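You operate a simulated robot arm through the tools that you are given. There is no shell and no other tool. Be economical: measure what you need, move in short steps, check, and stop when the job is done.

Carry out the task below with a simulated two-armed robot. There is one attempt and no reset: what you move stays moved.

TASK
Pick up the yellow fork with one hand, pass it to the other hand and put it on the grey plate in sand tray six.

The check looks at the end state, three seconds after you hand in, the way a careful person would. Anything else that was tipped, shoved, dropped, spilled or broken makes it a failure.

THE ROBOT
Two 6-joint arms with two-finger grippers on one trunk, on a base that drives. Base frame: it is fixed to the floor where the robot stands at the start and does not move with it; the origin is under the middle of the robot, x ahead of it, y to its left, z up; the surface under the hand at the start is at about z = 800. Units: mm, degrees, N and s.
The left shoulder is at the start at [70, 176, 915], the right one opposite. With the tool pointing down near the work surface each hand reaches from about 460 to 780 mm from the robot's upright axis, wherever it stands, measured 20 degrees to its own side. Places, roughly: grey plate in sand tray six (16x16 cm) [340, 4740, 720]. Payload 2.45 kg a hand.
Tool frame (each hand has its own): the origin (TCP) lies between the finger pads and is the grasp point; the fingertips stand 26 mm ahead of it; z points along the fingers, y is the line along which they close. Largest opening 96 mm; the body of the gripper starts 69 mm behind the TCP.
Orientation is that of the tool frame in the base frame, as a unit quaternion [x, y, z, w]. With the fingers straight down and closing along the base's y, the tool's x points along the base's -x, its y along +y and its z along -z.

THE INTERFACE
- The arms move only by the tool jog_arm. It takes "left_targets", "right_targets" or both (then of equal length, played together; a hand with none holds still); each is a list of rows, each a list of 7 numbers: the shift along the tool's x, y, z in units of 20 mm (1.0 is 20 mm), then the turn, a rotation vector about the tool's x, y, z in units of 6 degrees (1.0 is 6 degrees), then the opening in per cent of the stroke, from 0 (shut) to 100 (fully open). In form: [[tx, ty, tz, wx, wy, wz, fingers], ...]. A call has 1 to 20 rows; each row shifts and turns the commanded pose from where the row before left it, along the tool's axes as they then stand. A call with a number of a shift or a turn outside -1 to 1 is refused whole. A row lasts 0.2 s, in which the tool goes at most 50 mm and 8.6 degrees; a call with a longer step from one row to the next is refused whole, and so is a gripper value outside its range. A pose out of reach is approached as far as the arm can. The call stops where the force on the tool passes 40 N (or 10 N more than at its start, if that is more) or the arm is blocked; 0.2 s more then pass. The fingers move at their own pace and stop on an object; they squeeze with about 43 N. The grip force told is the motor's: it shows also when the fingers shut on nothing. Time passes only in rows, and 0.2 s behind the last, so rows that do not move let the fingers close. The reply holds the time, the measured pose of the TCP, the force on the tool along the base axes, the opening and the grip force, in the units named above and with some noise, with the torque about the TCP (base axes, N m) and any sound that the robot's microphone picked up.
- Cameras (640 x 400 px; columns grow to the right, rows downward): "scene" is now at [141.1, 4.4, 1256.3]; the picture's right is [0.10, -0.99, 0.00], its down [-0.30, -0.03, -0.95] and it looks along [0.95, 0.10, -0.30] (base axes); focal length 271 px, centre (320, 200). "left" rides on the left gripper at [82, -3, -98] in its tool frame; the picture's right is [0.04, 1.00, 0.00], its down [-0.73, 0.03, -0.68] and it looks along [-0.68, 0.03, 0.73] (tool axes); focal length 256 px, centre (320, 200). "right" rides on the right gripper at [82, 3, -98] in its tool frame; the picture's right is [-0.04, 1.00, 0.00], its down [-0.73, -0.03, -0.68] and it looks along [-0.68, -0.03, 0.73] (tool axes); focal length 256 px, centre (320, 200). There is no depth. A picture from a camera that has moved, and an enlarged one, comes with that camera's place and axes in the base frame and with its lens. The place of the scene camera against the robot may be out by one fixed shift of up to 12 mm in any direction.
- grab_frame(camera): a new picture of that camera. It takes no simulated time.
- move_column(by): slides the trunk up (or, below 0, down) by that many mm; the arms and the scene camera ride with it, the base frame stays. It gives what a move gives, with no picture.
- base_move(legs): drives the robot by 1 to 6 legs, each [ahead, left, turn to the left] in mm, mm and degrees, along the robot's own axes; the way and the turn of a leg run together, so that a leg with both is an arc; at most 1500 mm and 180 degrees a leg. The arms and the cameras ride along, it lands a little off, and it stops where it bumps. It gives what a move gives.
- head_to(pan, tilt): turns the head with the scene camera to pan (to the left, within 86 degrees either way) and tilt (down, from -29 to 69), counted from straight ahead of the robot. It gives what a move gives.
- inspect(camera, box): a new picture of the part [left, top, right, bottom] of that camera's present view, enlarged. It takes no simulated time.
- hand_in(): hands the job in; it is judged then, once.

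Go step by step. Nothing tells you exact positions but the pictures and the camera data: compare them with the known pose of the tool, close in by small moves and look again before you grip or let go. The budget is 120 turns and 108 pictures, counting those below and the enlarged ones. Unless the task says otherwise, let go and move clear before handing in, and close with one line.

The tools are called after "Request:" as name(argument=value, ...) on one line, values as JSON. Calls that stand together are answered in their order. jog_arm: Moves the arms, as the interface text tells. Its arguments: {"type":"object","properties":{"left_targets":{"type":"array","items":{"type":"array","items":{"type":"number"}}},"right_targets":{"type":"array","items":{"type":"array","items":{"type":"number"}}}},"required":[]} The other tools are called the same way: move_column (by) slides the trunk up or down; base_move (legs) drives the base; head_to (pan, tilt) turns the head that bears the scene camera; grab_frame (camera) takes a picture; inspect (camera, box) takes an enlarged picture of a part of a camera's view; hand_in () hands the job in.

At the start:

```text
t: 0.0
left_eef_pos: [558.6, 270.0, 1096.2]
left_orientation: [0.0, 1.0, 0.0, 0.0]
left_contact_force: [0.6, -0.3, 0.3]
left_torque: [-0.03, -0.02, 0.01]
left_opening: 96.2
left_grip_force: 0.1
right_eef_pos: [532.8, -203.2, 1129.4]
right_orientation: [0.0, 1.0, 0.0, 0.0]
right_contact_force: [-0.2, -0.4, -0.4]
right_torque: [0.03, -0.02, 0.0]
right_opening: 96.2
right_grip_force: 0.0
trunk travel left (down, up): [-400.0, 440.0]
robot x, y, heading: [0.6, -4.3, -0.2]
head pan, tilt: [6.0, 17.5]
```

scene: 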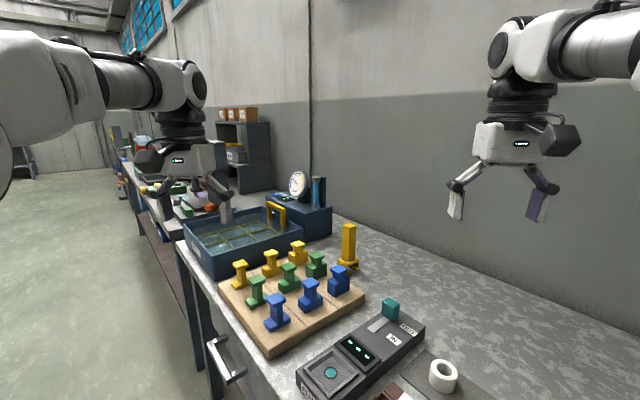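
right: 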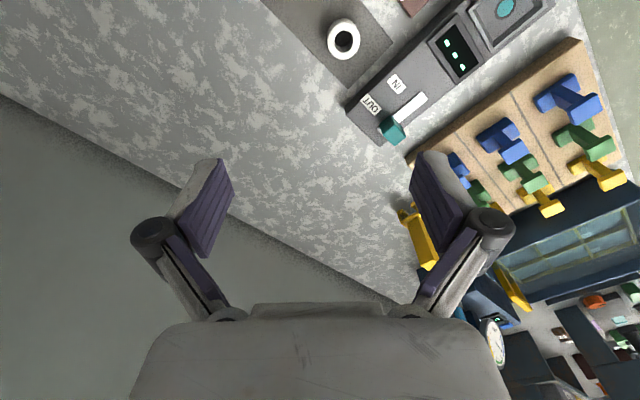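
left: 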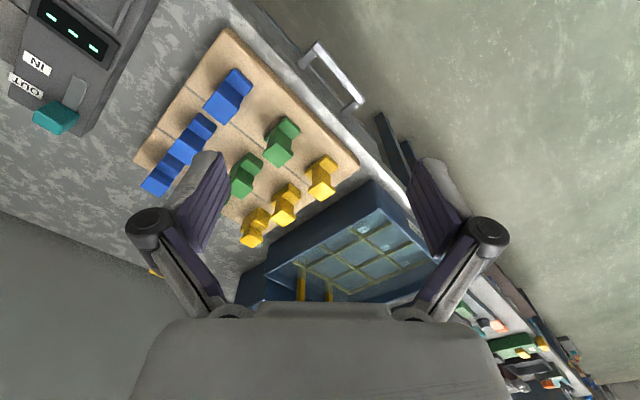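

I see a bench with a peg board, a blue tray, a yellow upright piece and clutter further left. I'll look closer to identify the yellow fork.

Request:
inspect(camera="scene", box=[170, 160, 380, 330])

Request:
inspect(camera="scene", box=[90, 100, 250, 250])

```text
2.35 times, centred on (275, 245) of scene
camera zoom: at [141.1, 4.4, 1256.3], right [0.1, -0.99, 0.0], down [-0.3, -0.03, -0.95], along [0.95, 0.1, -0.3], focal length 638 px, centre (426, 94)
```

zoom: 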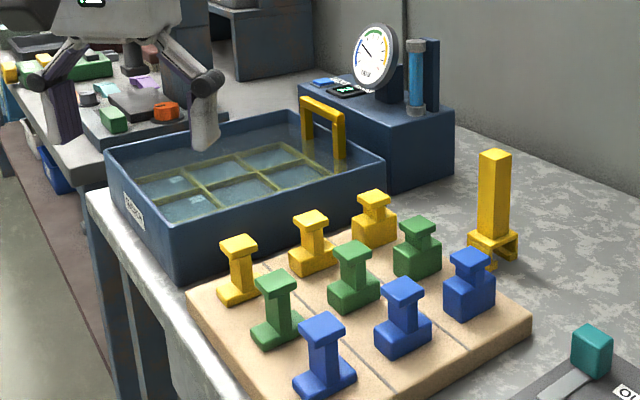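

```text
2.67 times, centred on (170, 175) of scene
camera zoom: at [141.1, 4.4, 1256.3], right [0.1, -0.99, 0.0], down [-0.3, -0.03, -0.95], along [0.95, 0.1, -0.3], focal length 724 px, centre (720, 267)
```

zoom: 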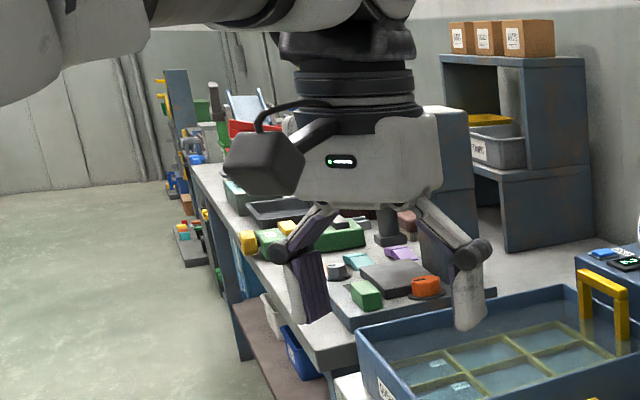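

The yellow fork appears to stand upright near (890, -10), on a bench running at about 45° to me. I'll look left for the tray and closer at the fork.

Request:
inspect(camera="scene", box=[310, 200, 390, 290])

Request:
head_to(pan=80, tilt=12)

Request:
grab_frame(camera="scene")

Request:
head_to(pan=-35, tilt=35)

Request:
grab_frame(camera="scene")

```text
4.44 times, centred on (350, 245) of scene
camera zoom: at [141.1, 4.4, 1256.3], right [0.1, -0.99, 0.0], down [-0.3, -0.03, -0.95], along [0.95, 0.1, -0.3], focal length 1206 px, centre (187, 0)
```

zoom: 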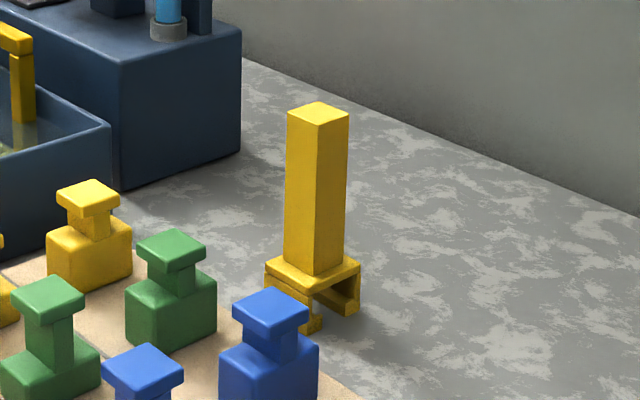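

```text
t: 1.5
left_eef_pos: [560.0, 270.6, 1096.8]
left_orientation: [0.0, 1.0, 0.0, 0.001]
left_contact_force: [0.2, 0.9, 0.5]
left_torque: [0.01, 0.0, -0.03]
left_opening: 96.2
left_grip_force: 0.1
right_eef_pos: [532.8, -201.3, 1130.3]
right_orientation: [-0.001, 1.0, 0.001, 0.0]
right_contact_force: [-0.1, 0.2, 0.1]
right_torque: [-0.01, 0.0, 0.01]
right_opening: 96.0
right_grip_force: 0.1
trunk travel left (down, up): [-400.0, 440.0]
robot x, y, heading: [0.0, -0.7, -0.0]
head pan, tilt: [80.0, 12.0]
```

```text
101 pictures are left
camera scene: at [64.5, 86.5, 1265.3], right [0.98, -0.17, 0.0], down [-0.04, -0.2, -0.98], along [0.17, 0.96, -0.21], focal length 271 px, centre (320, 200)
```

scene: 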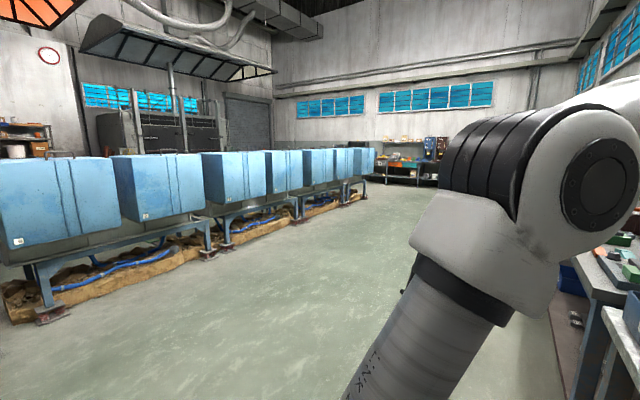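

```text
t: 3.4
left_eef_pos: [558.6, 269.8, 1096.2]
left_orientation: [0.0, 1.0, 0.0, 0.0]
left_contact_force: [0.5, -0.2, -0.3]
left_torque: [-0.01, 0.01, 0.02]
left_opening: 96.0
left_grip_force: 0.0
right_eef_pos: [533.5, -200.9, 1129.2]
right_orientation: [0.0, 1.0, 0.0, 0.0]
right_contact_force: [0.1, 0.2, 0.2]
right_torque: [-0.01, 0.0, 0.01]
right_opening: 96.0
right_grip_force: 0.0
trunk travel left (down, up): [-400.0, 440.0]
robot x, y, heading: [-0.2, 1.8, 0.1]
head pan, tilt: [-35.0, 35.0]
```

```text
100 pictures are left
camera scene: at [120.4, -55.7, 1228.4], right [-0.57, -0.82, 0.0], down [-0.47, 0.33, -0.82], along [0.67, -0.47, -0.57], focal length 271 px, centre (320, 200)
```

scene: 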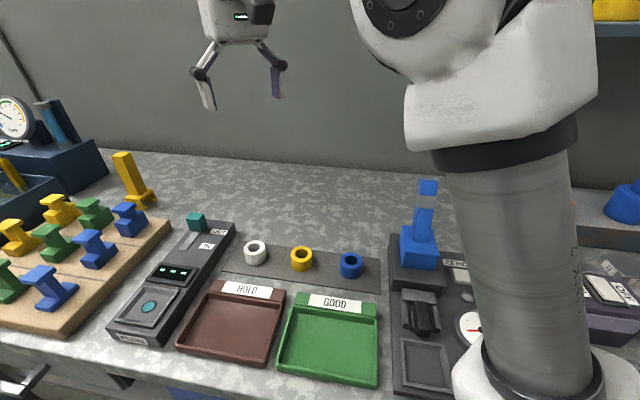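

The fork stands tines-down behind the peg board; across the room there is a row of blue cabinets. I raise the trunk for clearance, turn to face the bench and slide left so the fork comes in front of the left hand.

Request:
move_column(by=100)

Request:
base_move(legs=[[0, 0, -42], [0, 390, 0]])

Request:
head_to(pan=10, tilt=35)

Request:
grab_frame(camera="scene")

Request:
grab_frame(camera="left")

```text
t: 4.7
left_eef_pos: [559.4, 268.0, 1196.4]
left_orientation: [0.0, 1.0, 0.0, 0.0]
left_contact_force: [-0.2, -0.1, 0.3]
left_torque: [-0.01, 0.04, 0.0]
left_opening: 96.0
left_grip_force: 0.2
right_eef_pos: [534.6, -201.3, 1230.1]
right_orientation: [0.0, 1.0, 0.0, 0.0]
right_contact_force: [0.0, -0.2, -0.2]
right_torque: [0.02, 0.01, 0.01]
right_opening: 96.2
right_grip_force: 0.0
trunk travel left (down, up): [-500.0, 340.0]
robot x, y, heading: [0.4, -0.3, 0.1]
head pan, tilt: [-35.0, 35.0]
```

```text
t: 9.2
left_eef_pos: [856.8, 101.6, 1196.4]
left_orientation: [0.365, 0.931, 0.0, 0.0]
left_contact_force: [0.0, 0.3, 0.3]
left_torque: [0.0, -0.01, -0.04]
left_opening: 96.1
left_grip_force: 0.0
right_eef_pos: [518.6, -224.9, 1229.7]
right_orientation: [0.364, 0.931, 0.0, 0.0]
right_contact_force: [-0.1, -0.3, 0.5]
right_torque: [0.0, 0.01, -0.03]
right_opening: 95.9
right_grip_force: 0.1
trunk travel left (down, up): [-500.0, 340.0]
robot x, y, heading: [263.4, 283.8, -43.2]
head pan, tilt: [-35.0, 35.0]
```

```text
t: 10.3
left_eef_pos: [857.7, 102.7, 1196.2]
left_orientation: [0.365, 0.931, 0.0, 0.0]
left_contact_force: [-0.2, -0.4, 0.2]
left_torque: [-0.01, 0.02, -0.03]
left_opening: 96.3
left_grip_force: 0.1
right_eef_pos: [517.4, -226.9, 1229.8]
right_orientation: [0.365, 0.931, 0.001, 0.001]
right_contact_force: [-0.7, -0.5, -0.3]
right_torque: [0.02, -0.02, 0.02]
right_opening: 96.2
right_grip_force: 0.1
trunk travel left (down, up): [-500.0, 340.0]
robot x, y, heading: [265.0, 285.1, -42.8]
head pan, tilt: [10.0, 35.0]
```

```text
99 pictures are left
camera scene: at [373.1, 197.4, 1328.4], right [-0.54, -0.84, 0.0], down [-0.48, 0.31, -0.82], along [0.69, -0.44, -0.57], focal length 271 px, centre (320, 200)
```

scene: 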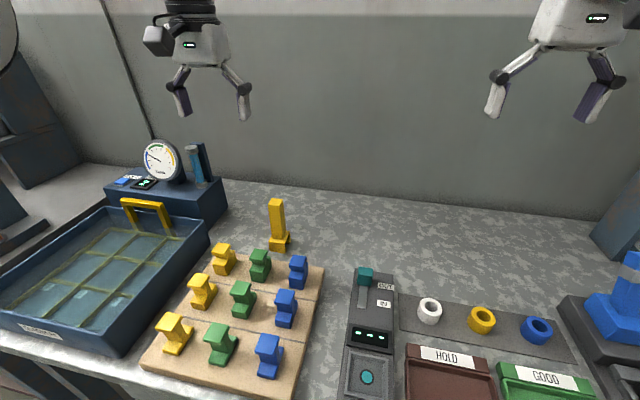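

```text
98 pictures are left
camera left: at [794.5, 155.9, 1295.6], right [0.65, 0.76, 0.0], down [0.56, -0.48, 0.68], along [0.52, -0.44, -0.73], focal length 256 px, centre (320, 200)
```

left: 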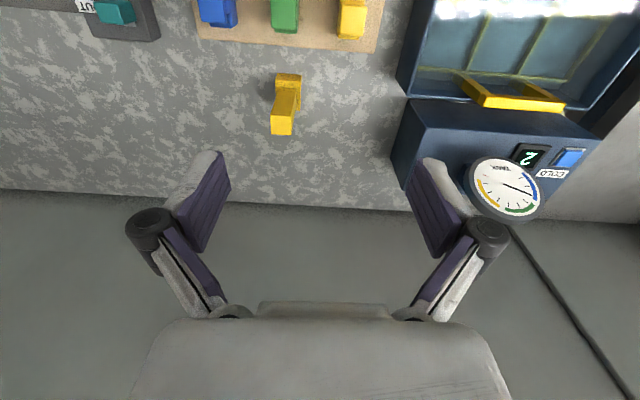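

The fork is at about (885, 0), top near z 950, ahead and right of the left hand. I'll zoom to see its yaw, and move the left hand over it, still high.

Request:
inspect(camera="scene", box=[240, 185, 320, 265])

Request:
jog_arm(left_targets=[[-0.9, -0.55, 0, 0, 0, 0, 100], [-0.9, -0.55, 0, 0, 0, 0, 100], [-0.9, -0.55, 0, 0, 0, 0, 100], [-0.9, -0.55, 0.5, 0, 0, 0, 100], [-0.8, -0.55, 0.5, 0, 0, 0, 100], [0, 0, 1, 0, 0, 0, 100], [0, 0, 1, 0, 0, 0, 100]])

Request:
grab_frame(camera="left")

Request:
grab_frame(camera="scene")

```text
5.00 times, centred on (280, 225) of scene
camera zoom: at [373.1, 197.4, 1328.4], right [-0.54, -0.84, 0.0], down [-0.48, 0.31, -0.82], along [0.69, -0.44, -0.57], focal length 1357 px, centre (520, 75)
```

zoom: 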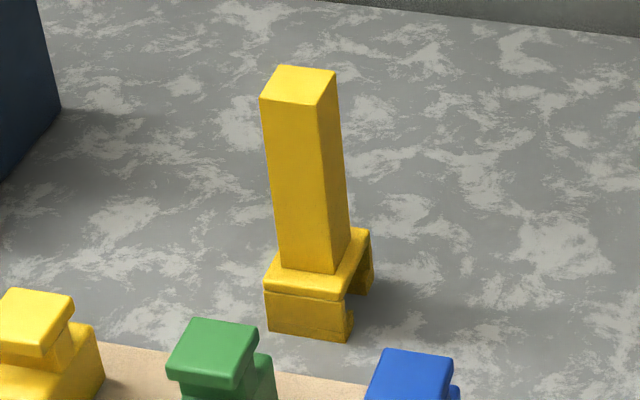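

```text
t: 11.9
left_eef_pos: [885.0, 1.0, 1135.8]
left_orientation: [0.365, 0.931, 0.0, 0.0]
left_contact_force: [0.3, -1.1, 0.1]
left_torque: [0.03, 0.02, 0.01]
left_opening: 95.9
left_grip_force: 0.2
right_eef_pos: [519.1, -226.4, 1229.2]
right_orientation: [0.365, 0.931, 0.0, 0.0]
right_contact_force: [-0.6, 0.1, -0.1]
right_torque: [0.04, 0.04, 0.01]
right_opening: 96.2
right_grip_force: 0.0
trunk travel left (down, up): [-500.0, 340.0]
robot x, y, heading: [262.7, 283.1, -42.8]
head pan, tilt: [10.0, 35.0]
```

```text
96 pictures are left
camera left: at [821.3, 55.6, 1235.6], right [0.65, 0.76, 0.0], down [0.56, -0.48, 0.68], along [0.52, -0.44, -0.73], focal length 256 px, centre (320, 200)
```

left: 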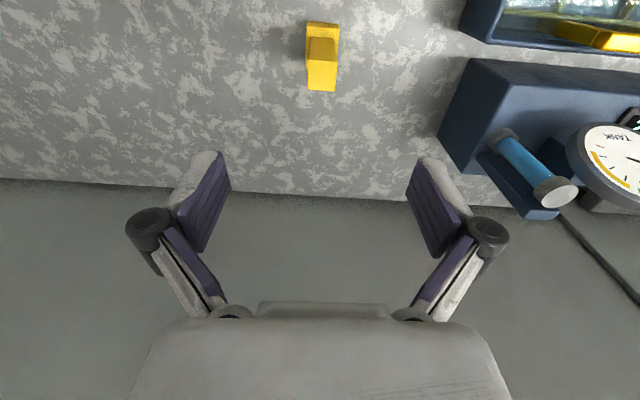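

```text
95 pictures are left
camera scene: at [373.5, 197.0, 1328.4], right [-0.54, -0.84, 0.0], down [-0.48, 0.31, -0.82], along [0.69, -0.44, -0.57], focal length 271 px, centre (320, 200)
```

scene: 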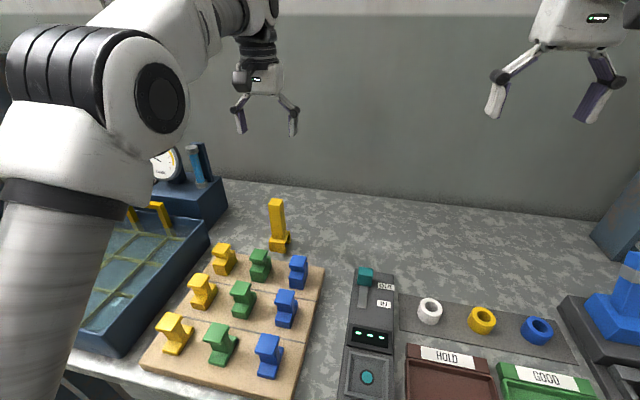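

The handle is about 29 mm square, aligned with the hand's closing axis. The hand is roughly above it; I descend to just above the top and check.

Request:
jog_arm(left_targets=[[0, 0, 1, 0, 0, 0, 100], [0, 0, 1, 0, 0, 0, 100], [0, 0, 1, 0, 0, 0, 100], [0, 0, 1, 0, 0, 0, 100], [0, 0, 1, 0, 0, 0, 100], [0, 0, 1, 0, 0, 0, 100]])

Request:
grab_frame(camera="left")

Request:
inspect(camera="scene", box=[210, 110, 350, 270])

```text
t: 13.3
left_eef_pos: [884.7, 0.5, 1015.9]
left_orientation: [0.365, 0.931, 0.0, -0.001]
left_contact_force: [0.5, 0.1, -0.4]
left_torque: [-0.01, 0.0, 0.03]
left_opening: 96.0
left_grip_force: 0.1
right_eef_pos: [518.0, -226.1, 1229.8]
right_orientation: [0.365, 0.931, 0.0, 0.0]
right_contact_force: [0.9, 0.1, -0.6]
right_torque: [0.02, 0.0, -0.01]
right_opening: 96.0
right_grip_force: 0.0
trunk travel left (down, up): [-500.0, 340.0]
robot x, y, heading: [266.3, 284.1, -42.9]
head pan, tilt: [10.0, 35.0]
```

```text
94 pictures are left
camera left: at [821.7, 54.9, 1115.3], right [0.65, 0.76, 0.0], down [0.56, -0.48, 0.68], along [0.52, -0.44, -0.73], focal length 256 px, centre (320, 200)
```

left: 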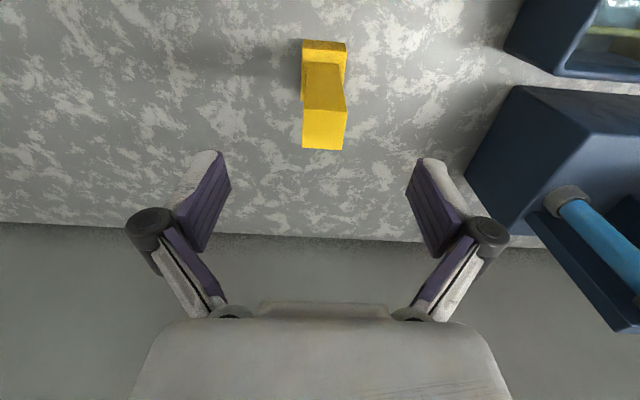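

```text
2.50 times, centred on (280, 190) of scene
camera zoom: at [373.5, 197.2, 1328.4], right [-0.54, -0.84, 0.0], down [-0.48, 0.31, -0.82], along [0.69, -0.44, -0.57], focal length 678 px, centre (420, 225)
```

zoom: 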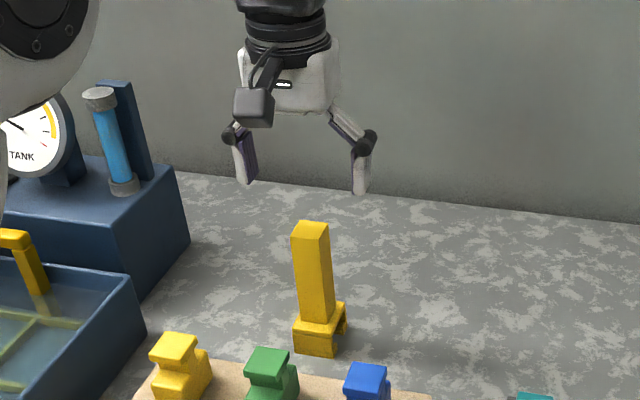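

The hand is centred within a few mm over the handle. I descend to grip the upper handle, then close.

Request:
jog_arm(left_targets=[[0, 0.13, 1, 0, 0, 0, 100], [0, 0, 1, 0, 0, 0, 100], [0, 0, 1, 0, 0, 0, 100], [0, 0, 1, 0, 0, 0, 100], [0, 0, 0.6, 0, 0, 0, 100]])

Request:
inspect(camera="scene", box=[210, 150, 350, 270])

Request:
grab_frame(camera="left")

```text
t: 14.5
left_eef_pos: [886.9, 3.8, 923.8]
left_orientation: [0.364, 0.931, -0.001, 0.001]
left_contact_force: [0.1, -0.4, 0.9]
left_torque: [0.05, -0.01, 0.02]
left_opening: 95.6
left_grip_force: 0.0
right_eef_pos: [516.7, -224.8, 1228.3]
right_orientation: [0.365, 0.931, 0.0, -0.001]
right_contact_force: [0.0, -0.5, -0.1]
right_torque: [0.0, -0.01, 0.01]
right_opening: 95.8
right_grip_force: 0.1
trunk travel left (down, up): [-500.0, 340.0]
robot x, y, heading: [264.4, 284.3, -42.8]
head pan, tilt: [10.0, 35.0]
```

```text
3.33 times, centred on (280, 210) of scene
camera zoom: at [373.2, 197.3, 1328.4], right [-0.54, -0.84, 0.0], down [-0.48, 0.31, -0.82], along [0.69, -0.44, -0.57], focal length 905 px, centre (453, 167)
```

zoom: 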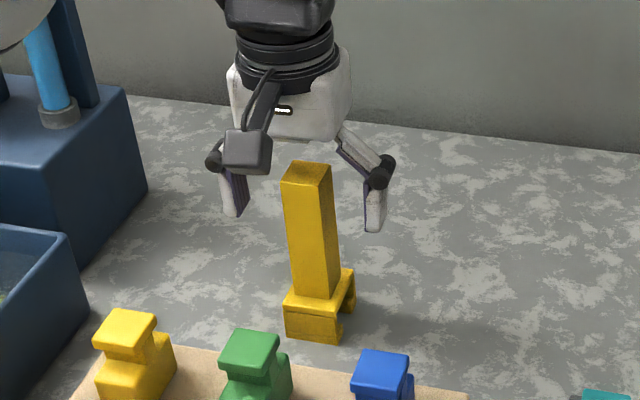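

```text
91 pictures are left
camera left: at [824.3, 57.7, 1022.9], right [0.65, 0.76, 0.0], down [0.56, -0.48, 0.68], along [0.52, -0.44, -0.73], focal length 256 px, centre (320, 200)
```

left: 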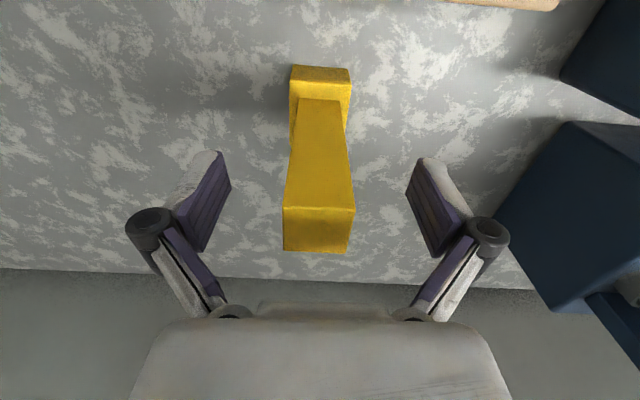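

The handle is between the pads and centred; closing now.

Request:
jog_arm(left_targets=[[0, 0, 0, 0, 0, 0, 60], [0, 0, 0, 0, 0, 0, 35], [0, 0, 0, 0, 0, 0, 10], [0, 0, 0, 0, 0, 0, 0], [0, 0, 0, 0, 0, 0, 0], [0, 0, 0, 0, 0, 0, 0]])

Request:
inspect(camera="scene", box=[210, 150, 350, 270])

```text
t: 15.9
left_eef_pos: [887.5, 3.2, 925.1]
left_orientation: [0.365, 0.931, 0.0, 0.0]
left_contact_force: [-1.1, -0.2, 0.9]
left_torque: [0.07, 0.07, 0.0]
left_opening: 29.3
left_grip_force: 43.2
right_eef_pos: [517.0, -225.8, 1229.6]
right_orientation: [0.365, 0.931, 0.0, -0.001]
right_contact_force: [0.8, -0.2, -0.3]
right_torque: [-0.03, 0.0, -0.02]
right_opening: 96.2
right_grip_force: 0.0
trunk travel left (down, up): [-500.0, 340.0]
robot x, y, heading: [264.6, 286.3, -42.8]
head pan, tilt: [10.0, 35.0]
```

```text
3.33 times, centred on (280, 210) of scene
camera zoom: at [373.0, 197.3, 1328.4], right [-0.54, -0.84, 0.0], down [-0.48, 0.31, -0.82], along [0.69, -0.44, -0.57], focal length 905 px, centre (453, 167)
```

zoom: 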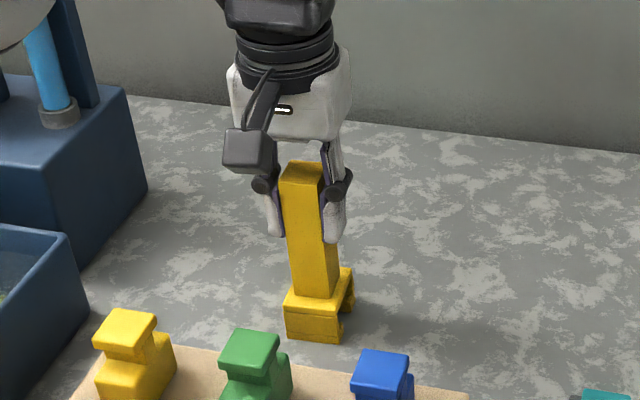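

The fork is held (29 mm). I lift it straight up and draw the hand back a little.

Request:
jog_arm(left_targets=[[0, 0, -1, 0, 0, 0, 0], [0, 0, -1, 0, 0, 0, 0], [0, 0, -1, 0, 0, 0, 0], [0, 0, -1, 0, 0, 0, 0], [0, 0, -1, 0, 0, 0, 0], [0, 0, -1, 0, 0, 0, 0], [0, 0, -1, 0, 0, 0, 0], [0, 0, -1, 0, 0, 0, 0], [0, 0, -1, 0, 0, 0, 0], [0, 0, -1, 0, 0, 0, 0], [0.8, 0, -1, 0, 0, 0, 0], [0.8, 0, -1, 0, 0, 0, 0], [0.8, 0, -1, 0, 0, 0, 0], [0.8, 0, -0.5, 0, 0, 0, 0], [0.8, 0, 0, 0, 0, 0, 0], [0.8, 0, 0, 0, 0, 0, 0]])

Request:
grab_frame(camera="scene")

```text
t: 19.3
left_eef_pos: [815.7, 69.6, 1194.7]
left_orientation: [0.365, 0.931, -0.001, 0.001]
left_contact_force: [-0.7, 1.5, -1.5]
left_torque: [-0.01, 0.03, 0.02]
left_opening: 29.2
left_grip_force: 42.8
right_eef_pos: [517.3, -224.7, 1229.8]
right_orientation: [0.364, 0.931, 0.0, 0.0]
right_contact_force: [0.1, 0.1, 0.6]
right_torque: [0.0, -0.01, 0.03]
right_opening: 96.1
right_grip_force: 0.0
trunk travel left (down, up): [-500.0, 340.0]
robot x, y, heading: [264.0, 284.5, -42.6]
head pan, tilt: [10.0, 35.0]
```

```text
89 pictures are left
camera scene: at [372.2, 198.2, 1328.6], right [-0.54, -0.84, 0.0], down [-0.48, 0.31, -0.82], along [0.69, -0.44, -0.57], focal length 271 px, centre (320, 200)
```

scene: 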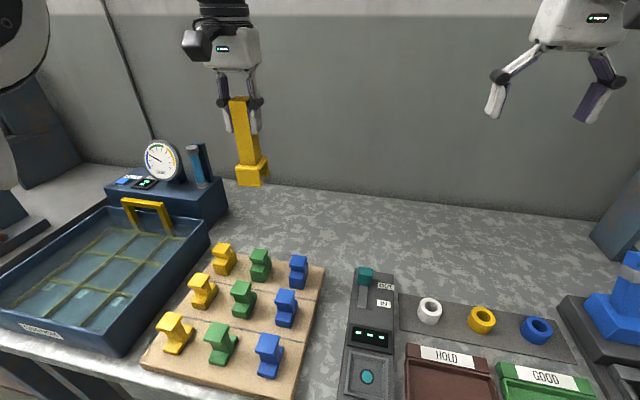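

The fork is in the left hand, clear of everything. I back away from the bench, turn about toward the tray row and look.

Request:
base_move(legs=[[-1200, 0, 0], [0, 0, 177]])

Request:
head_to(pan=-35, tilt=15)

Request:
grab_frame(camera="scene")

Request:
head_to(pan=20, tilt=15)

Request:
grab_frame(camera="scene")

```text
t: 32.5
left_eef_pos: [-1156.5, 1361.2, 1193.2]
left_orientation: [0.914, -0.405, 0.0, 0.0]
left_contact_force: [0.1, -0.5, -2.1]
left_torque: [-0.03, -0.03, -0.02]
left_opening: 29.3
left_grip_force: 42.7
right_eef_pos: [-832.4, 1628.4, 1230.1]
right_orientation: [0.914, -0.406, 0.0, 0.0]
right_contact_force: [0.4, 0.3, 0.6]
right_torque: [0.02, -0.04, -0.02]
right_opening: 96.0
right_grip_force: 0.1
trunk travel left (down, up): [-500.0, 340.0]
robot x, y, heading: [-623.7, 1099.9, 132.0]
head pan, tilt: [10.0, 35.0]
```

```text
t: 33.6
left_eef_pos: [-1154.3, 1362.2, 1193.7]
left_orientation: [0.914, -0.406, 0.0, 0.0]
left_contact_force: [0.0, -0.3, -2.0]
left_torque: [0.0, -0.02, -0.01]
left_opening: 29.2
left_grip_force: 43.4
right_eef_pos: [-834.0, 1628.4, 1230.6]
right_orientation: [0.914, -0.406, -0.001, 0.0]
right_contact_force: [0.2, 1.1, 0.2]
right_torque: [0.03, 0.01, -0.04]
right_opening: 96.1
right_grip_force: 0.1
trunk travel left (down, up): [-500.0, 340.0]
robot x, y, heading: [-623.3, 1098.5, 132.0]
head pan, tilt: [-35.0, 15.0]
```

```text
88 pictures are left
camera scene: at [-672.3, 1222.2, 1360.4], right [0.99, 0.12, 0.0], down [0.03, -0.26, -0.97], along [-0.12, 0.96, -0.26], focal length 271 px, centre (320, 200)
```

scene: 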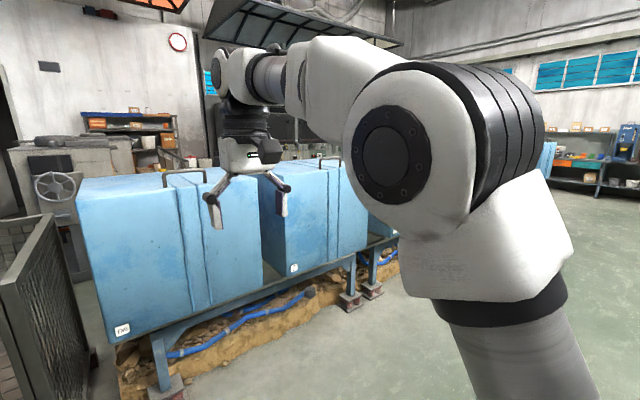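

```text
t: 34.9
left_eef_pos: [-1156.5, 1360.7, 1193.9]
left_orientation: [0.914, -0.405, 0.0, 0.0]
left_contact_force: [0.4, -0.2, -2.3]
left_torque: [-0.01, -0.01, 0.01]
left_opening: 29.5
left_grip_force: 43.4
right_eef_pos: [-832.8, 1627.9, 1230.0]
right_orientation: [0.914, -0.406, 0.0, 0.0]
right_contact_force: [-0.5, -1.0, -0.2]
right_torque: [-0.01, 0.0, 0.01]
right_opening: 95.9
right_grip_force: 0.0
trunk travel left (down, up): [-500.0, 340.0]
robot x, y, heading: [-625.1, 1098.0, 132.0]
head pan, tilt: [20.0, 15.0]
```

```text
87 pictures are left
camera scene: at [-743.1, 1173.2, 1360.4], right [0.47, 0.88, 0.0], down [0.23, -0.12, -0.97], along [-0.85, 0.45, -0.26], focal length 271 px, centre (320, 200)
```

scene: 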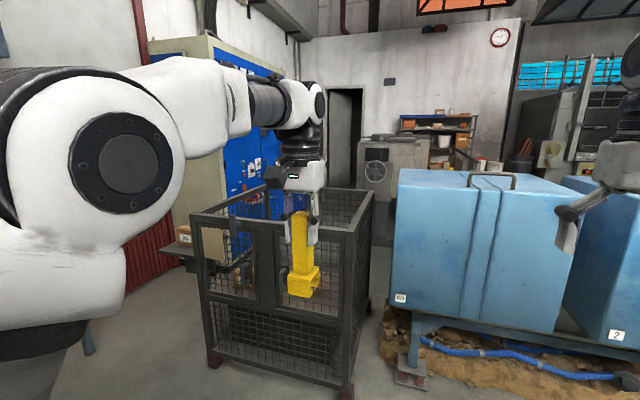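

The row consists of blue cabinets numbered 1, 2, … from the left, so tray six is further right. I slide right along the row and look.

Request:
base_move(legs=[[0, -1500, 0], [0, -1400, 0]])

Request:
grab_frame(camera="scene")

Request:
head_to(pan=-20, tilt=20)

Request:
grab_frame(camera="scene")

```text
t: 48.9
left_eef_pos: [989.0, 3320.4, 1193.3]
left_orientation: [0.916, -0.401, 0.001, 0.001]
left_contact_force: [0.2, 0.0, -2.5]
left_torque: [-0.01, -0.03, 0.06]
left_opening: 29.2
left_grip_force: 42.6
right_eef_pos: [1310.0, 3591.8, 1228.8]
right_orientation: [0.916, -0.402, -0.001, 0.0]
right_contact_force: [0.2, -0.3, -0.6]
right_torque: [-0.02, 0.02, -0.02]
right_opening: 96.1
right_grip_force: 0.1
trunk travel left (down, up): [-500.0, 340.0]
robot x, y, heading: [1522.4, 3061.0, 132.7]
head pan, tilt: [20.0, 15.0]
```

```text
86 pictures are left
camera scene: at [1404.0, 3137.3, 1360.4], right [0.46, 0.89, 0.0], down [0.23, -0.12, -0.97], along [-0.86, 0.44, -0.26], focal length 271 px, centre (320, 200)
```

scene: 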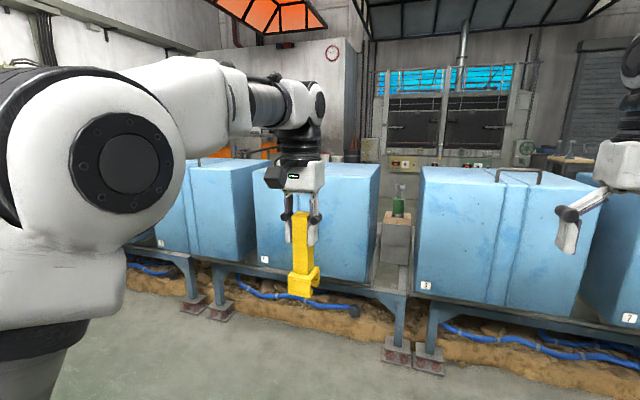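

```text
t: 50.0
left_eef_pos: [988.8, 3321.4, 1193.1]
left_orientation: [0.916, -0.401, 0.001, 0.0]
left_contact_force: [0.5, -0.3, -2.2]
left_torque: [0.0, -0.01, -0.01]
left_opening: 29.1
left_grip_force: 42.7
right_eef_pos: [1309.5, 3591.3, 1229.9]
right_orientation: [0.916, -0.4, 0.0, 0.0]
right_contact_force: [-0.3, 0.2, -0.1]
right_torque: [0.01, 0.02, 0.01]
right_opening: 95.8
right_grip_force: 0.1
trunk travel left (down, up): [-500.0, 340.0]
robot x, y, heading: [1524.5, 3062.7, 132.7]
head pan, tilt: [-20.0, 20.0]
```

```text
85 pictures are left
camera scene: at [1450.9, 3180.3, 1352.3], right [0.92, 0.39, 0.0], down [0.13, -0.32, -0.94], along [-0.36, 0.87, -0.34], focal length 271 px, centre (320, 200)
```

scene: 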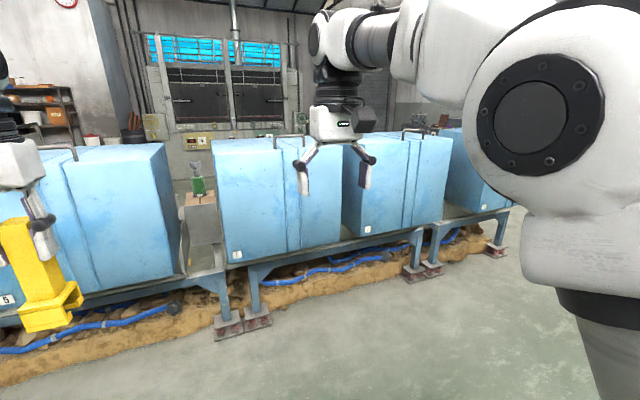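

The plate lies inside cabinet six, whose near side is closed. I'll raise the trunk to look over its top.

Request:
move_column(by=330)

Request:
head_to(pan=-5, tilt=22)

Request:
grab_frame(camera="scene")

Request:
head_to(pan=-60, tilt=15)

Request:
grab_frame(camera="scene")

```text
t: 53.2
left_eef_pos: [989.2, 3320.8, 1524.0]
left_orientation: [0.916, -0.402, 0.0, 0.0]
left_contact_force: [-0.3, -0.6, -3.2]
left_torque: [0.01, 0.0, 0.03]
left_opening: 29.5
left_grip_force: 43.2
right_eef_pos: [1310.5, 3591.0, 1559.0]
right_orientation: [0.916, -0.401, 0.0, 0.0]
right_contact_force: [-0.5, 0.4, -0.8]
right_torque: [-0.02, 0.03, 0.01]
right_opening: 96.0
right_grip_force: 0.0
trunk travel left (down, up): [-830.0, 10.0]
robot x, y, heading: [1525.3, 3062.5, 132.9]
head pan, tilt: [-20.0, 20.0]
```

```text
t: 54.0
left_eef_pos: [989.1, 3321.4, 1523.4]
left_orientation: [0.916, -0.401, 0.0, 0.0]
left_contact_force: [0.7, 0.3, -1.1]
left_torque: [0.01, -0.04, 0.03]
left_opening: 29.5
left_grip_force: 42.6
right_eef_pos: [1309.7, 3590.9, 1559.3]
right_orientation: [0.916, -0.402, 0.0, -0.001]
right_contact_force: [-1.0, 0.6, 0.1]
right_torque: [-0.01, 0.0, 0.01]
right_opening: 96.0
right_grip_force: 0.1
trunk travel left (down, up): [-830.0, 10.0]
robot x, y, heading: [1524.5, 3059.3, 132.9]
head pan, tilt: [-5.0, 22.0]
```

```text
84 pictures are left
camera scene: at [1430.0, 3168.0, 1679.0], right [0.79, 0.61, 0.0], down [0.23, -0.3, -0.93], along [-0.57, 0.73, -0.37], focal length 271 px, centre (320, 200)
```

scene: 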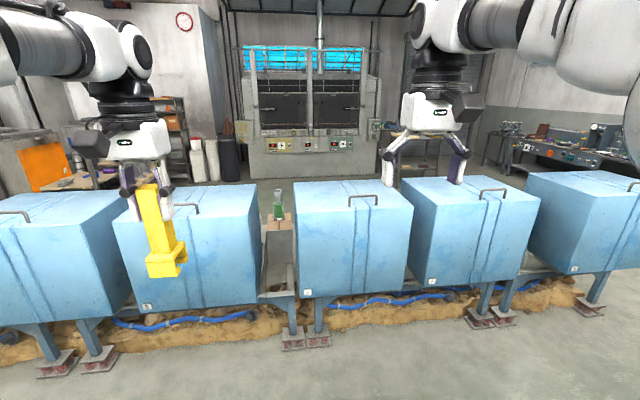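

```text
t: 55.2
left_eef_pos: [988.9, 3320.6, 1523.3]
left_orientation: [0.916, -0.402, 0.0, -0.001]
left_contact_force: [0.3, -0.7, -2.5]
left_torque: [0.01, -0.02, -0.01]
left_opening: 29.5
left_grip_force: 42.3
right_eef_pos: [1310.2, 3591.4, 1559.7]
right_orientation: [0.916, -0.402, 0.0, 0.0]
right_contact_force: [0.3, 0.1, -0.5]
right_torque: [-0.01, 0.01, -0.02]
right_opening: 96.3
right_grip_force: 0.1
trunk travel left (down, up): [-830.0, 10.0]
robot x, y, heading: [1522.5, 3061.7, 132.6]
head pan, tilt: [-60.0, 15.0]
```

```text
83 pictures are left
camera scene: at [1514.5, 3183.7, 1690.4], right [0.95, -0.3, 0.0], down [-0.08, -0.25, -0.97], along [0.29, 0.92, -0.26], focal length 271 px, centre (320, 200)
```

scene: 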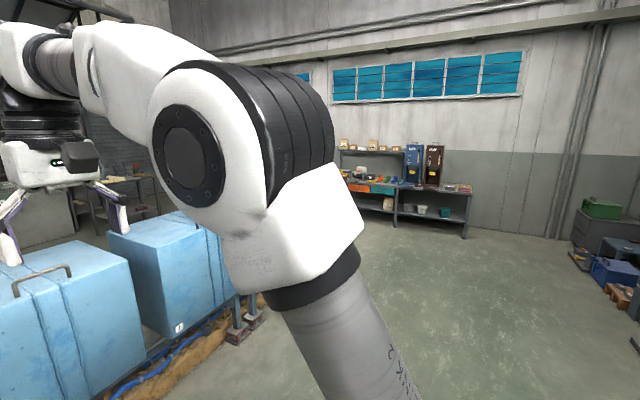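

Covers are closed on top and on this side, so the trays probably open on the far side. I'll go around the right end of the row; first slide right with the arms high, then look.

Request:
base_move(legs=[[0, -1300, 0], [0, -1300, 0], [0, -700, 0]])

Request:
head_to(pan=0, tilt=22)

Request:
grab_frame(camera="scene")

```text
t: 71.3
left_eef_pos: [3420.8, 5559.4, 1522.9]
left_orientation: [0.913, -0.408, 0.0, -0.001]
left_contact_force: [0.2, -0.7, -2.1]
left_torque: [-0.03, 0.02, 0.0]
left_opening: 29.4
left_grip_force: 43.3
right_eef_pos: [3745.4, 5824.6, 1559.6]
right_orientation: [0.913, -0.408, 0.001, -0.001]
right_contact_force: [0.3, -0.4, -0.3]
right_torque: [-0.01, -0.01, -0.01]
right_opening: 95.9
right_grip_force: 0.0
trunk travel left (down, up): [-830.0, 10.0]
robot x, y, heading: [3952.1, 5294.6, 131.7]
head pan, tilt: [-60.0, 15.0]
```

```text
t: 72.6
left_eef_pos: [3422.2, 5559.8, 1522.9]
left_orientation: [0.913, -0.408, 0.0, -0.001]
left_contact_force: [-0.4, 0.2, -2.1]
left_torque: [0.0, -0.01, 0.01]
left_opening: 29.4
left_grip_force: 43.3
right_eef_pos: [3746.1, 5825.7, 1560.3]
right_orientation: [0.913, -0.409, 0.0, 0.001]
right_contact_force: [-0.1, 0.2, 0.4]
right_torque: [0.01, 0.01, 0.0]
right_opening: 96.1
right_grip_force: 0.0
trunk travel left (down, up): [-830.0, 10.0]
robot x, y, heading: [3949.4, 5295.5, 131.7]
head pan, tilt: [0.0, 22.0]
```

```text
82 pictures are left
camera scene: at [3854.0, 5394.8, 1679.0], right [0.75, 0.67, 0.0], down [0.25, -0.28, -0.93], along [-0.62, 0.69, -0.37], focal length 271 px, centre (320, 200)
```

scene: 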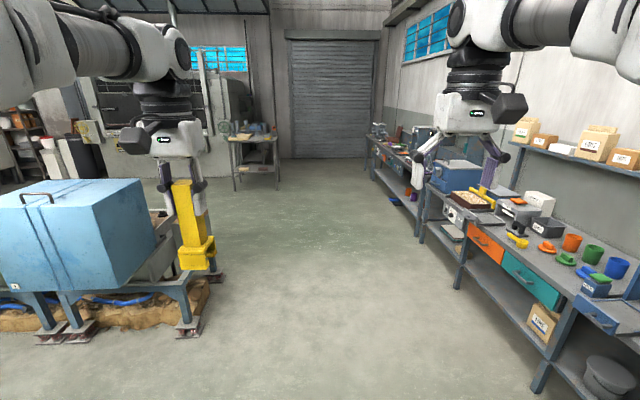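

The way around is clear. I drive ahead past the row's end and turn around to see the far side.

Request:
base_move(legs=[[1500, 0, 0], [1500, 0, 0], [300, 0, 0], [0, 0, 90], [0, 0, 90]])

Request:
head_to(pan=-45, tilt=20)

Request:
grab_frame(camera="scene")

Request:
head_to(pan=-80, tilt=20)

Request:
grab_frame(camera="scene")

```text
t: 96.2
left_eef_pos: [2259.4, 7435.6, 1523.0]
left_orientation: [0.408, 0.913, 0.0, 0.0]
left_contact_force: [-0.7, 0.6, -1.9]
left_torque: [0.02, 0.03, -0.02]
left_opening: 28.9
left_grip_force: 42.8
right_eef_pos: [1933.8, 7169.9, 1558.9]
right_orientation: [0.408, 0.913, 0.0, -0.001]
right_contact_force: [0.9, -0.1, 0.4]
right_torque: [0.01, -0.01, -0.01]
right_opening: 95.9
right_grip_force: 0.1
trunk travel left (down, up): [-830.0, 10.0]
robot x, y, heading: [1730.0, 7706.2, -48.3]
head pan, tilt: [0.0, 22.0]
```

```text
t: 97.3
left_eef_pos: [2259.1, 7436.7, 1523.7]
left_orientation: [0.409, 0.913, 0.001, 0.0]
left_contact_force: [0.6, -0.2, -1.5]
left_torque: [0.0, -0.02, -0.03]
left_opening: 29.1
left_grip_force: 43.0
right_eef_pos: [1934.5, 7170.7, 1559.7]
right_orientation: [0.409, 0.913, 0.0, 0.0]
right_contact_force: [1.6, -0.3, 0.5]
right_torque: [-0.02, 0.01, 0.0]
right_opening: 96.1
right_grip_force: 0.1
trunk travel left (down, up): [-830.0, 10.0]
robot x, y, heading: [1729.1, 7701.4, -48.0]
head pan, tilt: [-45.0, 20.0]
```

```text
81 pictures are left
camera scene: at [1755.9, 7567.0, 1682.3], right [-1.0, 0.05, 0.0], down [0.02, 0.34, -0.94], along [-0.05, -0.94, -0.34], focal length 271 px, centre (320, 200)
```

scene: 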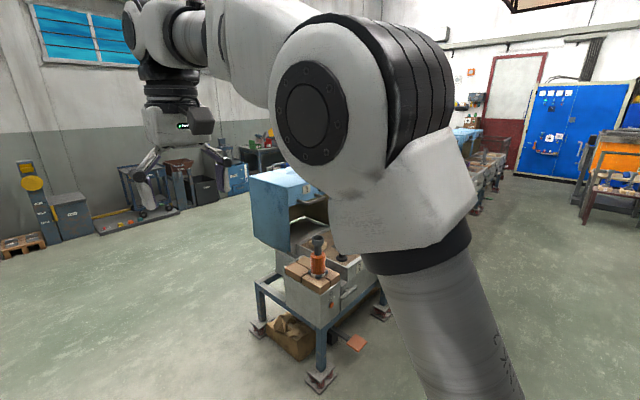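

```text
t: 98.3
left_eef_pos: [2259.0, 7436.3, 1522.7]
left_orientation: [0.408, 0.913, 0.0, -0.001]
left_contact_force: [0.7, 0.1, -1.7]
left_torque: [0.01, 0.02, 0.0]
left_opening: 29.1
left_grip_force: 42.7
right_eef_pos: [1934.4, 7171.9, 1559.9]
right_orientation: [0.408, 0.913, 0.0, 0.001]
right_contact_force: [-0.3, 0.4, -0.1]
right_torque: [-0.02, 0.01, 0.01]
right_opening: 96.0
right_grip_force: 0.1
trunk travel left (down, up): [-830.0, 10.0]
robot x, y, heading: [1728.0, 7703.6, -48.4]
head pan, tilt: [-80.0, 20.0]
```

```text
80 pictures are left
camera scene: at [1703.6, 7586.8, 1682.3], right [-0.79, 0.62, 0.0], down [0.21, 0.27, -0.94], along [-0.58, -0.74, -0.34], focal length 271 px, centre (320, 200)
```

scene: 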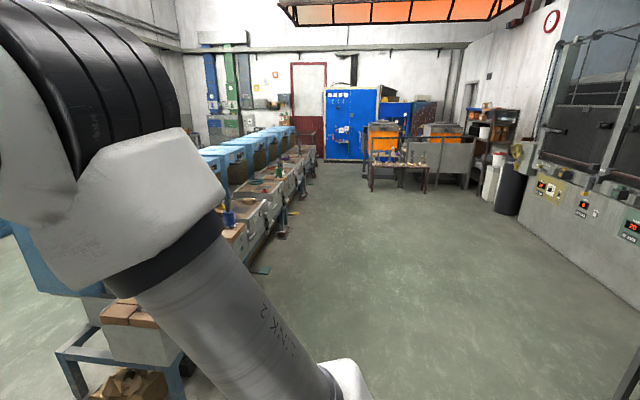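

The far side is open, with hoods over trays. I slide along the row until facing tray six.

Request:
base_move(legs=[[0, -1500, 0], [0, -1480, 0]])

Request:
head_to(pan=0, tilt=28)

Request:
move_column(by=-430)

Request:
grab_frame(camera="scene")

```text
t: 112.7
left_eef_pos: [52.0, 5457.2, 1523.1]
left_orientation: [0.408, 0.913, -0.002, -0.001]
left_contact_force: [-0.8, 0.2, -1.1]
left_torque: [0.03, 0.02, 0.0]
left_opening: 29.5
left_grip_force: 43.3
right_eef_pos: [-272.0, 5192.0, 1560.7]
right_orientation: [0.408, 0.913, 0.0, 0.0]
right_contact_force: [0.4, -1.0, 0.4]
right_torque: [0.01, 0.03, 0.0]
right_opening: 96.0
right_grip_force: 0.0
trunk travel left (down, up): [-830.0, 10.0]
robot x, y, heading: [-477.9, 5719.8, -48.4]
head pan, tilt: [-80.0, 20.0]
```

```text
t: 114.2
left_eef_pos: [50.7, 5456.8, 1523.2]
left_orientation: [0.409, 0.913, 0.0, 0.0]
left_contact_force: [0.7, 0.3, -2.2]
left_torque: [0.0, 0.0, -0.02]
left_opening: 29.4
left_grip_force: 42.5
right_eef_pos: [-272.8, 5191.5, 1558.7]
right_orientation: [0.408, 0.913, 0.0, 0.0]
right_contact_force: [-0.4, 0.5, -0.4]
right_torque: [-0.03, -0.01, -0.01]
right_opening: 96.1
right_grip_force: 0.1
trunk travel left (down, up): [-830.0, 10.0]
robot x, y, heading: [-476.1, 5722.2, -48.2]
head pan, tilt: [0.0, 28.0]
```

```text
refused: -430 is not a number from -400 to 400
```

```text
79 pictures are left
camera scene: at [-385.7, 5612.4, 1669.4], right [-0.75, -0.67, 0.0], down [-0.31, 0.35, -0.88], along [0.59, -0.66, -0.47], focal length 271 px, centre (320, 200)
```

scene: 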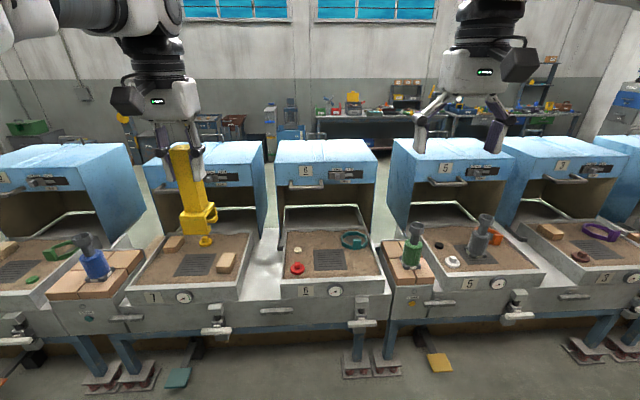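

Tray six is straight ahead: a dark-grey grid plate on sand, with a red ring, a teal ring and a small item around it, and an open hood behind. I'll zoom in.

Request:
inspect(camera="scene", box=[255, 130, 405, 310])

Request:
move_column(by=-330)

Request:
head_to(pan=0, tilt=20)

Request:
grab_frame(camera="scene")

```text
2.22 times, centred on (330, 220) of scene
camera zoom: at [-385.7, 5612.4, 1669.4], right [-0.75, -0.67, 0.0], down [-0.31, 0.35, -0.88], along [0.59, -0.66, -0.47], focal length 603 px, centre (298, 156)
```

zoom: 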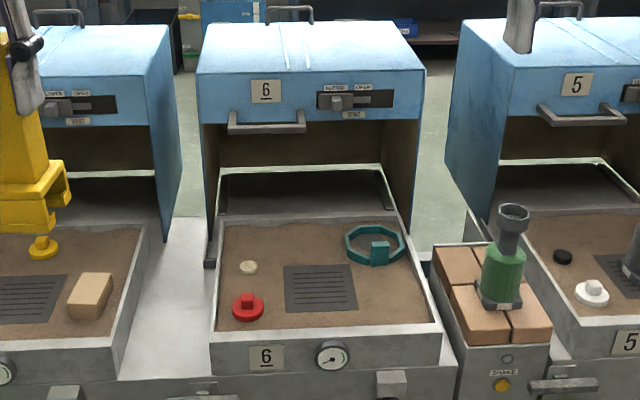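

```text
t: 117.4
left_eef_pos: [51.9, 5456.5, 1193.4]
left_orientation: [0.408, 0.913, 0.0, 0.0]
left_contact_force: [0.3, 0.5, -2.2]
left_torque: [-0.02, -0.01, 0.0]
left_opening: 29.5
left_grip_force: 42.8
right_eef_pos: [-273.2, 5191.0, 1229.7]
right_orientation: [0.409, 0.912, 0.0, 0.0]
right_contact_force: [-0.7, 0.0, -0.6]
right_torque: [0.0, 0.02, 0.0]
right_opening: 96.2
right_grip_force: 0.1
trunk travel left (down, up): [-500.0, 340.0]
robot x, y, heading: [-478.4, 5725.1, -48.1]
head pan, tilt: [0.0, 28.0]
```

```text
t: 118.1
left_eef_pos: [50.9, 5457.0, 1192.4]
left_orientation: [0.408, 0.913, 0.001, 0.0]
left_contact_force: [-0.8, 0.0, -2.7]
left_torque: [0.0, -0.01, -0.01]
left_opening: 29.2
left_grip_force: 43.0
right_eef_pos: [-273.9, 5191.1, 1228.9]
right_orientation: [0.408, 0.913, 0.0, 0.0]
right_contact_force: [0.0, -0.6, 0.4]
right_torque: [-0.01, 0.04, -0.01]
right_opening: 95.9
right_grip_force: 0.0
trunk travel left (down, up): [-500.0, 340.0]
robot x, y, heading: [-477.4, 5718.2, -48.3]
head pan, tilt: [0.0, 20.0]
```

```text
77 pictures are left
camera scene: at [-384.3, 5611.2, 1352.2], right [-0.75, -0.67, 0.0], down [-0.23, 0.26, -0.94], along [0.63, -0.7, -0.34], focal length 271 px, centre (320, 200)
```

scene: 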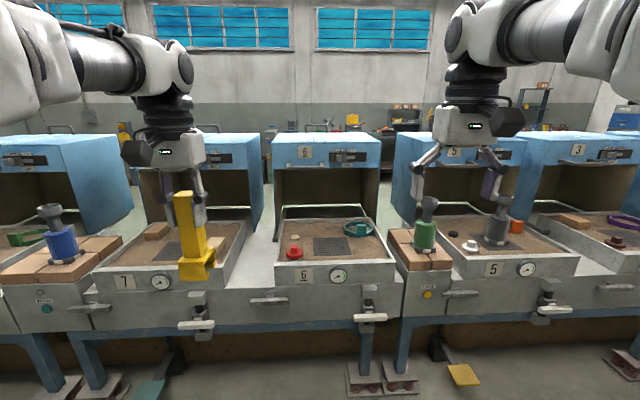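

Plate (dark grey, centre of tray 6) lies about 1.29 m ahead, clear in front of the hood. Here in the free space I'll do the pass: left hand brings the fork to the middle, and the right hand pitches to point ahead, 20° down.

Request:
jog_arm(left_targets=[[-0.375, -0.833, 0, 0, 0, 0, 0], [-0.375, -0.833, 0, 0, 0, 0, 0], [-0.375, -0.833, 0, 0, 0, 0, 0], [-0.375, -0.833, 0, 0, 0, 0, 0], [-0.375, -0.833, 0, 0, 0, 0, 0], [-0.375, -0.833, 0, 0, 0, 0, 0], [-0.375, -0.833, 0, 0, 0, 0, 0], [-0.375, -0.833, 0, 0, 0, 0, 0], [-0.375, -0.833, 0, 0, 0, 0, 0], [-0.375, -0.833, 0, 0, 0, 0, 0], [-0.375, -0.833, 0, 0, 0, 0, 0], [-0.375, -0.833, 0, 0, 0, 0, 0]], right_targets=[[0, 0, 0, 0, -0.972, 0, 100], [0, 0, 0, 0, -0.972, 0, 100], [0, 0, 0, 0, -0.972, 0, 100], [0, 0, 0, 0, -0.972, 0, 100], [0, 0, 0, 0, -0.972, 0, 100], [0, 0, 0, 0, -0.972, 0, 100], [0, 0, 0, 0, -0.972, 0, 100], [0, 0, 0, 0, -0.972, 0, 100], [0, 0, 0, 0, -0.972, 0, 100], [0, 0, 0, 0, -0.972, 0, 100], [0, 0, 0, 0, -0.972, 0, 100], [0, 0, 0, 0, -0.972, 0, 100]])

Request:
grab_frame(camera="scene")

Request:
grab_frame(camera="right")

```text
t: 120.7
left_eef_pos: [-46.7, 5286.4, 1174.6]
left_orientation: [0.408, 0.913, 0.0, 0.0]
left_contact_force: [0.4, -0.2, -2.1]
left_torque: [0.03, -0.01, -0.02]
left_opening: 29.3
left_grip_force: 42.7
left hand out of reach, approached as far as the arm can: row 9, 10, 11, 12
right_eef_pos: [-180.7, 5095.7, 1236.5]
right_orientation: [0.335, 0.754, -0.228, 0.517]
right_contact_force: [-0.8, -0.2, 0.0]
right_torque: [0.03, -0.01, 0.02]
right_opening: 95.9
right_grip_force: 0.1
right hand out of reach, approached as far as the arm can: row 3, 4, 5, 6, 7, 8, 9, 10, 11, 12
trunk travel left (down, up): [-500.0, 340.0]
robot x, y, heading: [-475.6, 5725.0, -48.3]
head pan, tilt: [0.0, 20.0]
```

```text
76 pictures are left
camera scene: at [-384.6, 5610.7, 1352.3], right [-0.75, -0.67, 0.0], down [-0.23, 0.26, -0.94], along [0.63, -0.7, -0.34], focal length 271 px, centre (320, 200)
```

scene: 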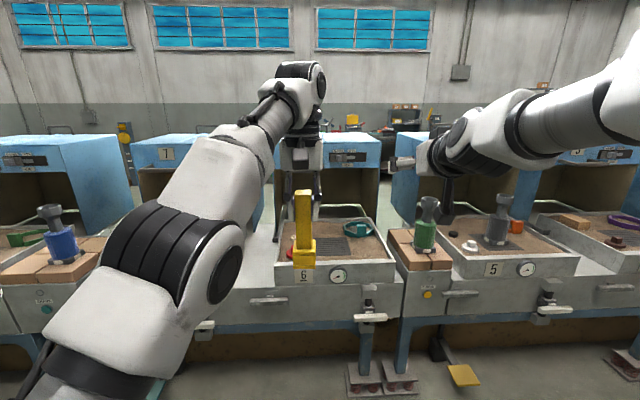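

```text
75 pictures are left
camera right: at [-259.3, 5186.4, 1197.3], right [0.75, 0.66, 0.04], down [-0.27, 0.25, 0.93], along [0.6, -0.71, 0.37], focal length 256 px, centre (320, 200)
```

right: 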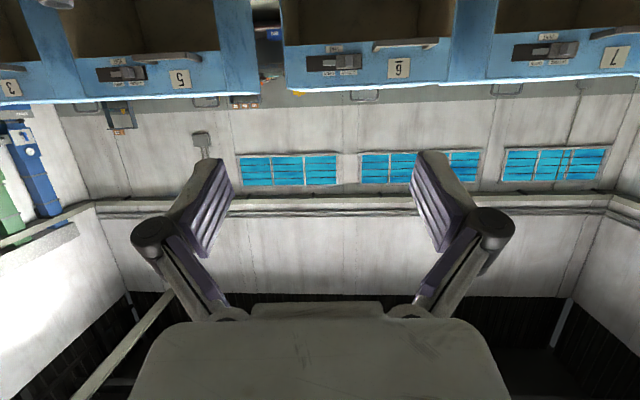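

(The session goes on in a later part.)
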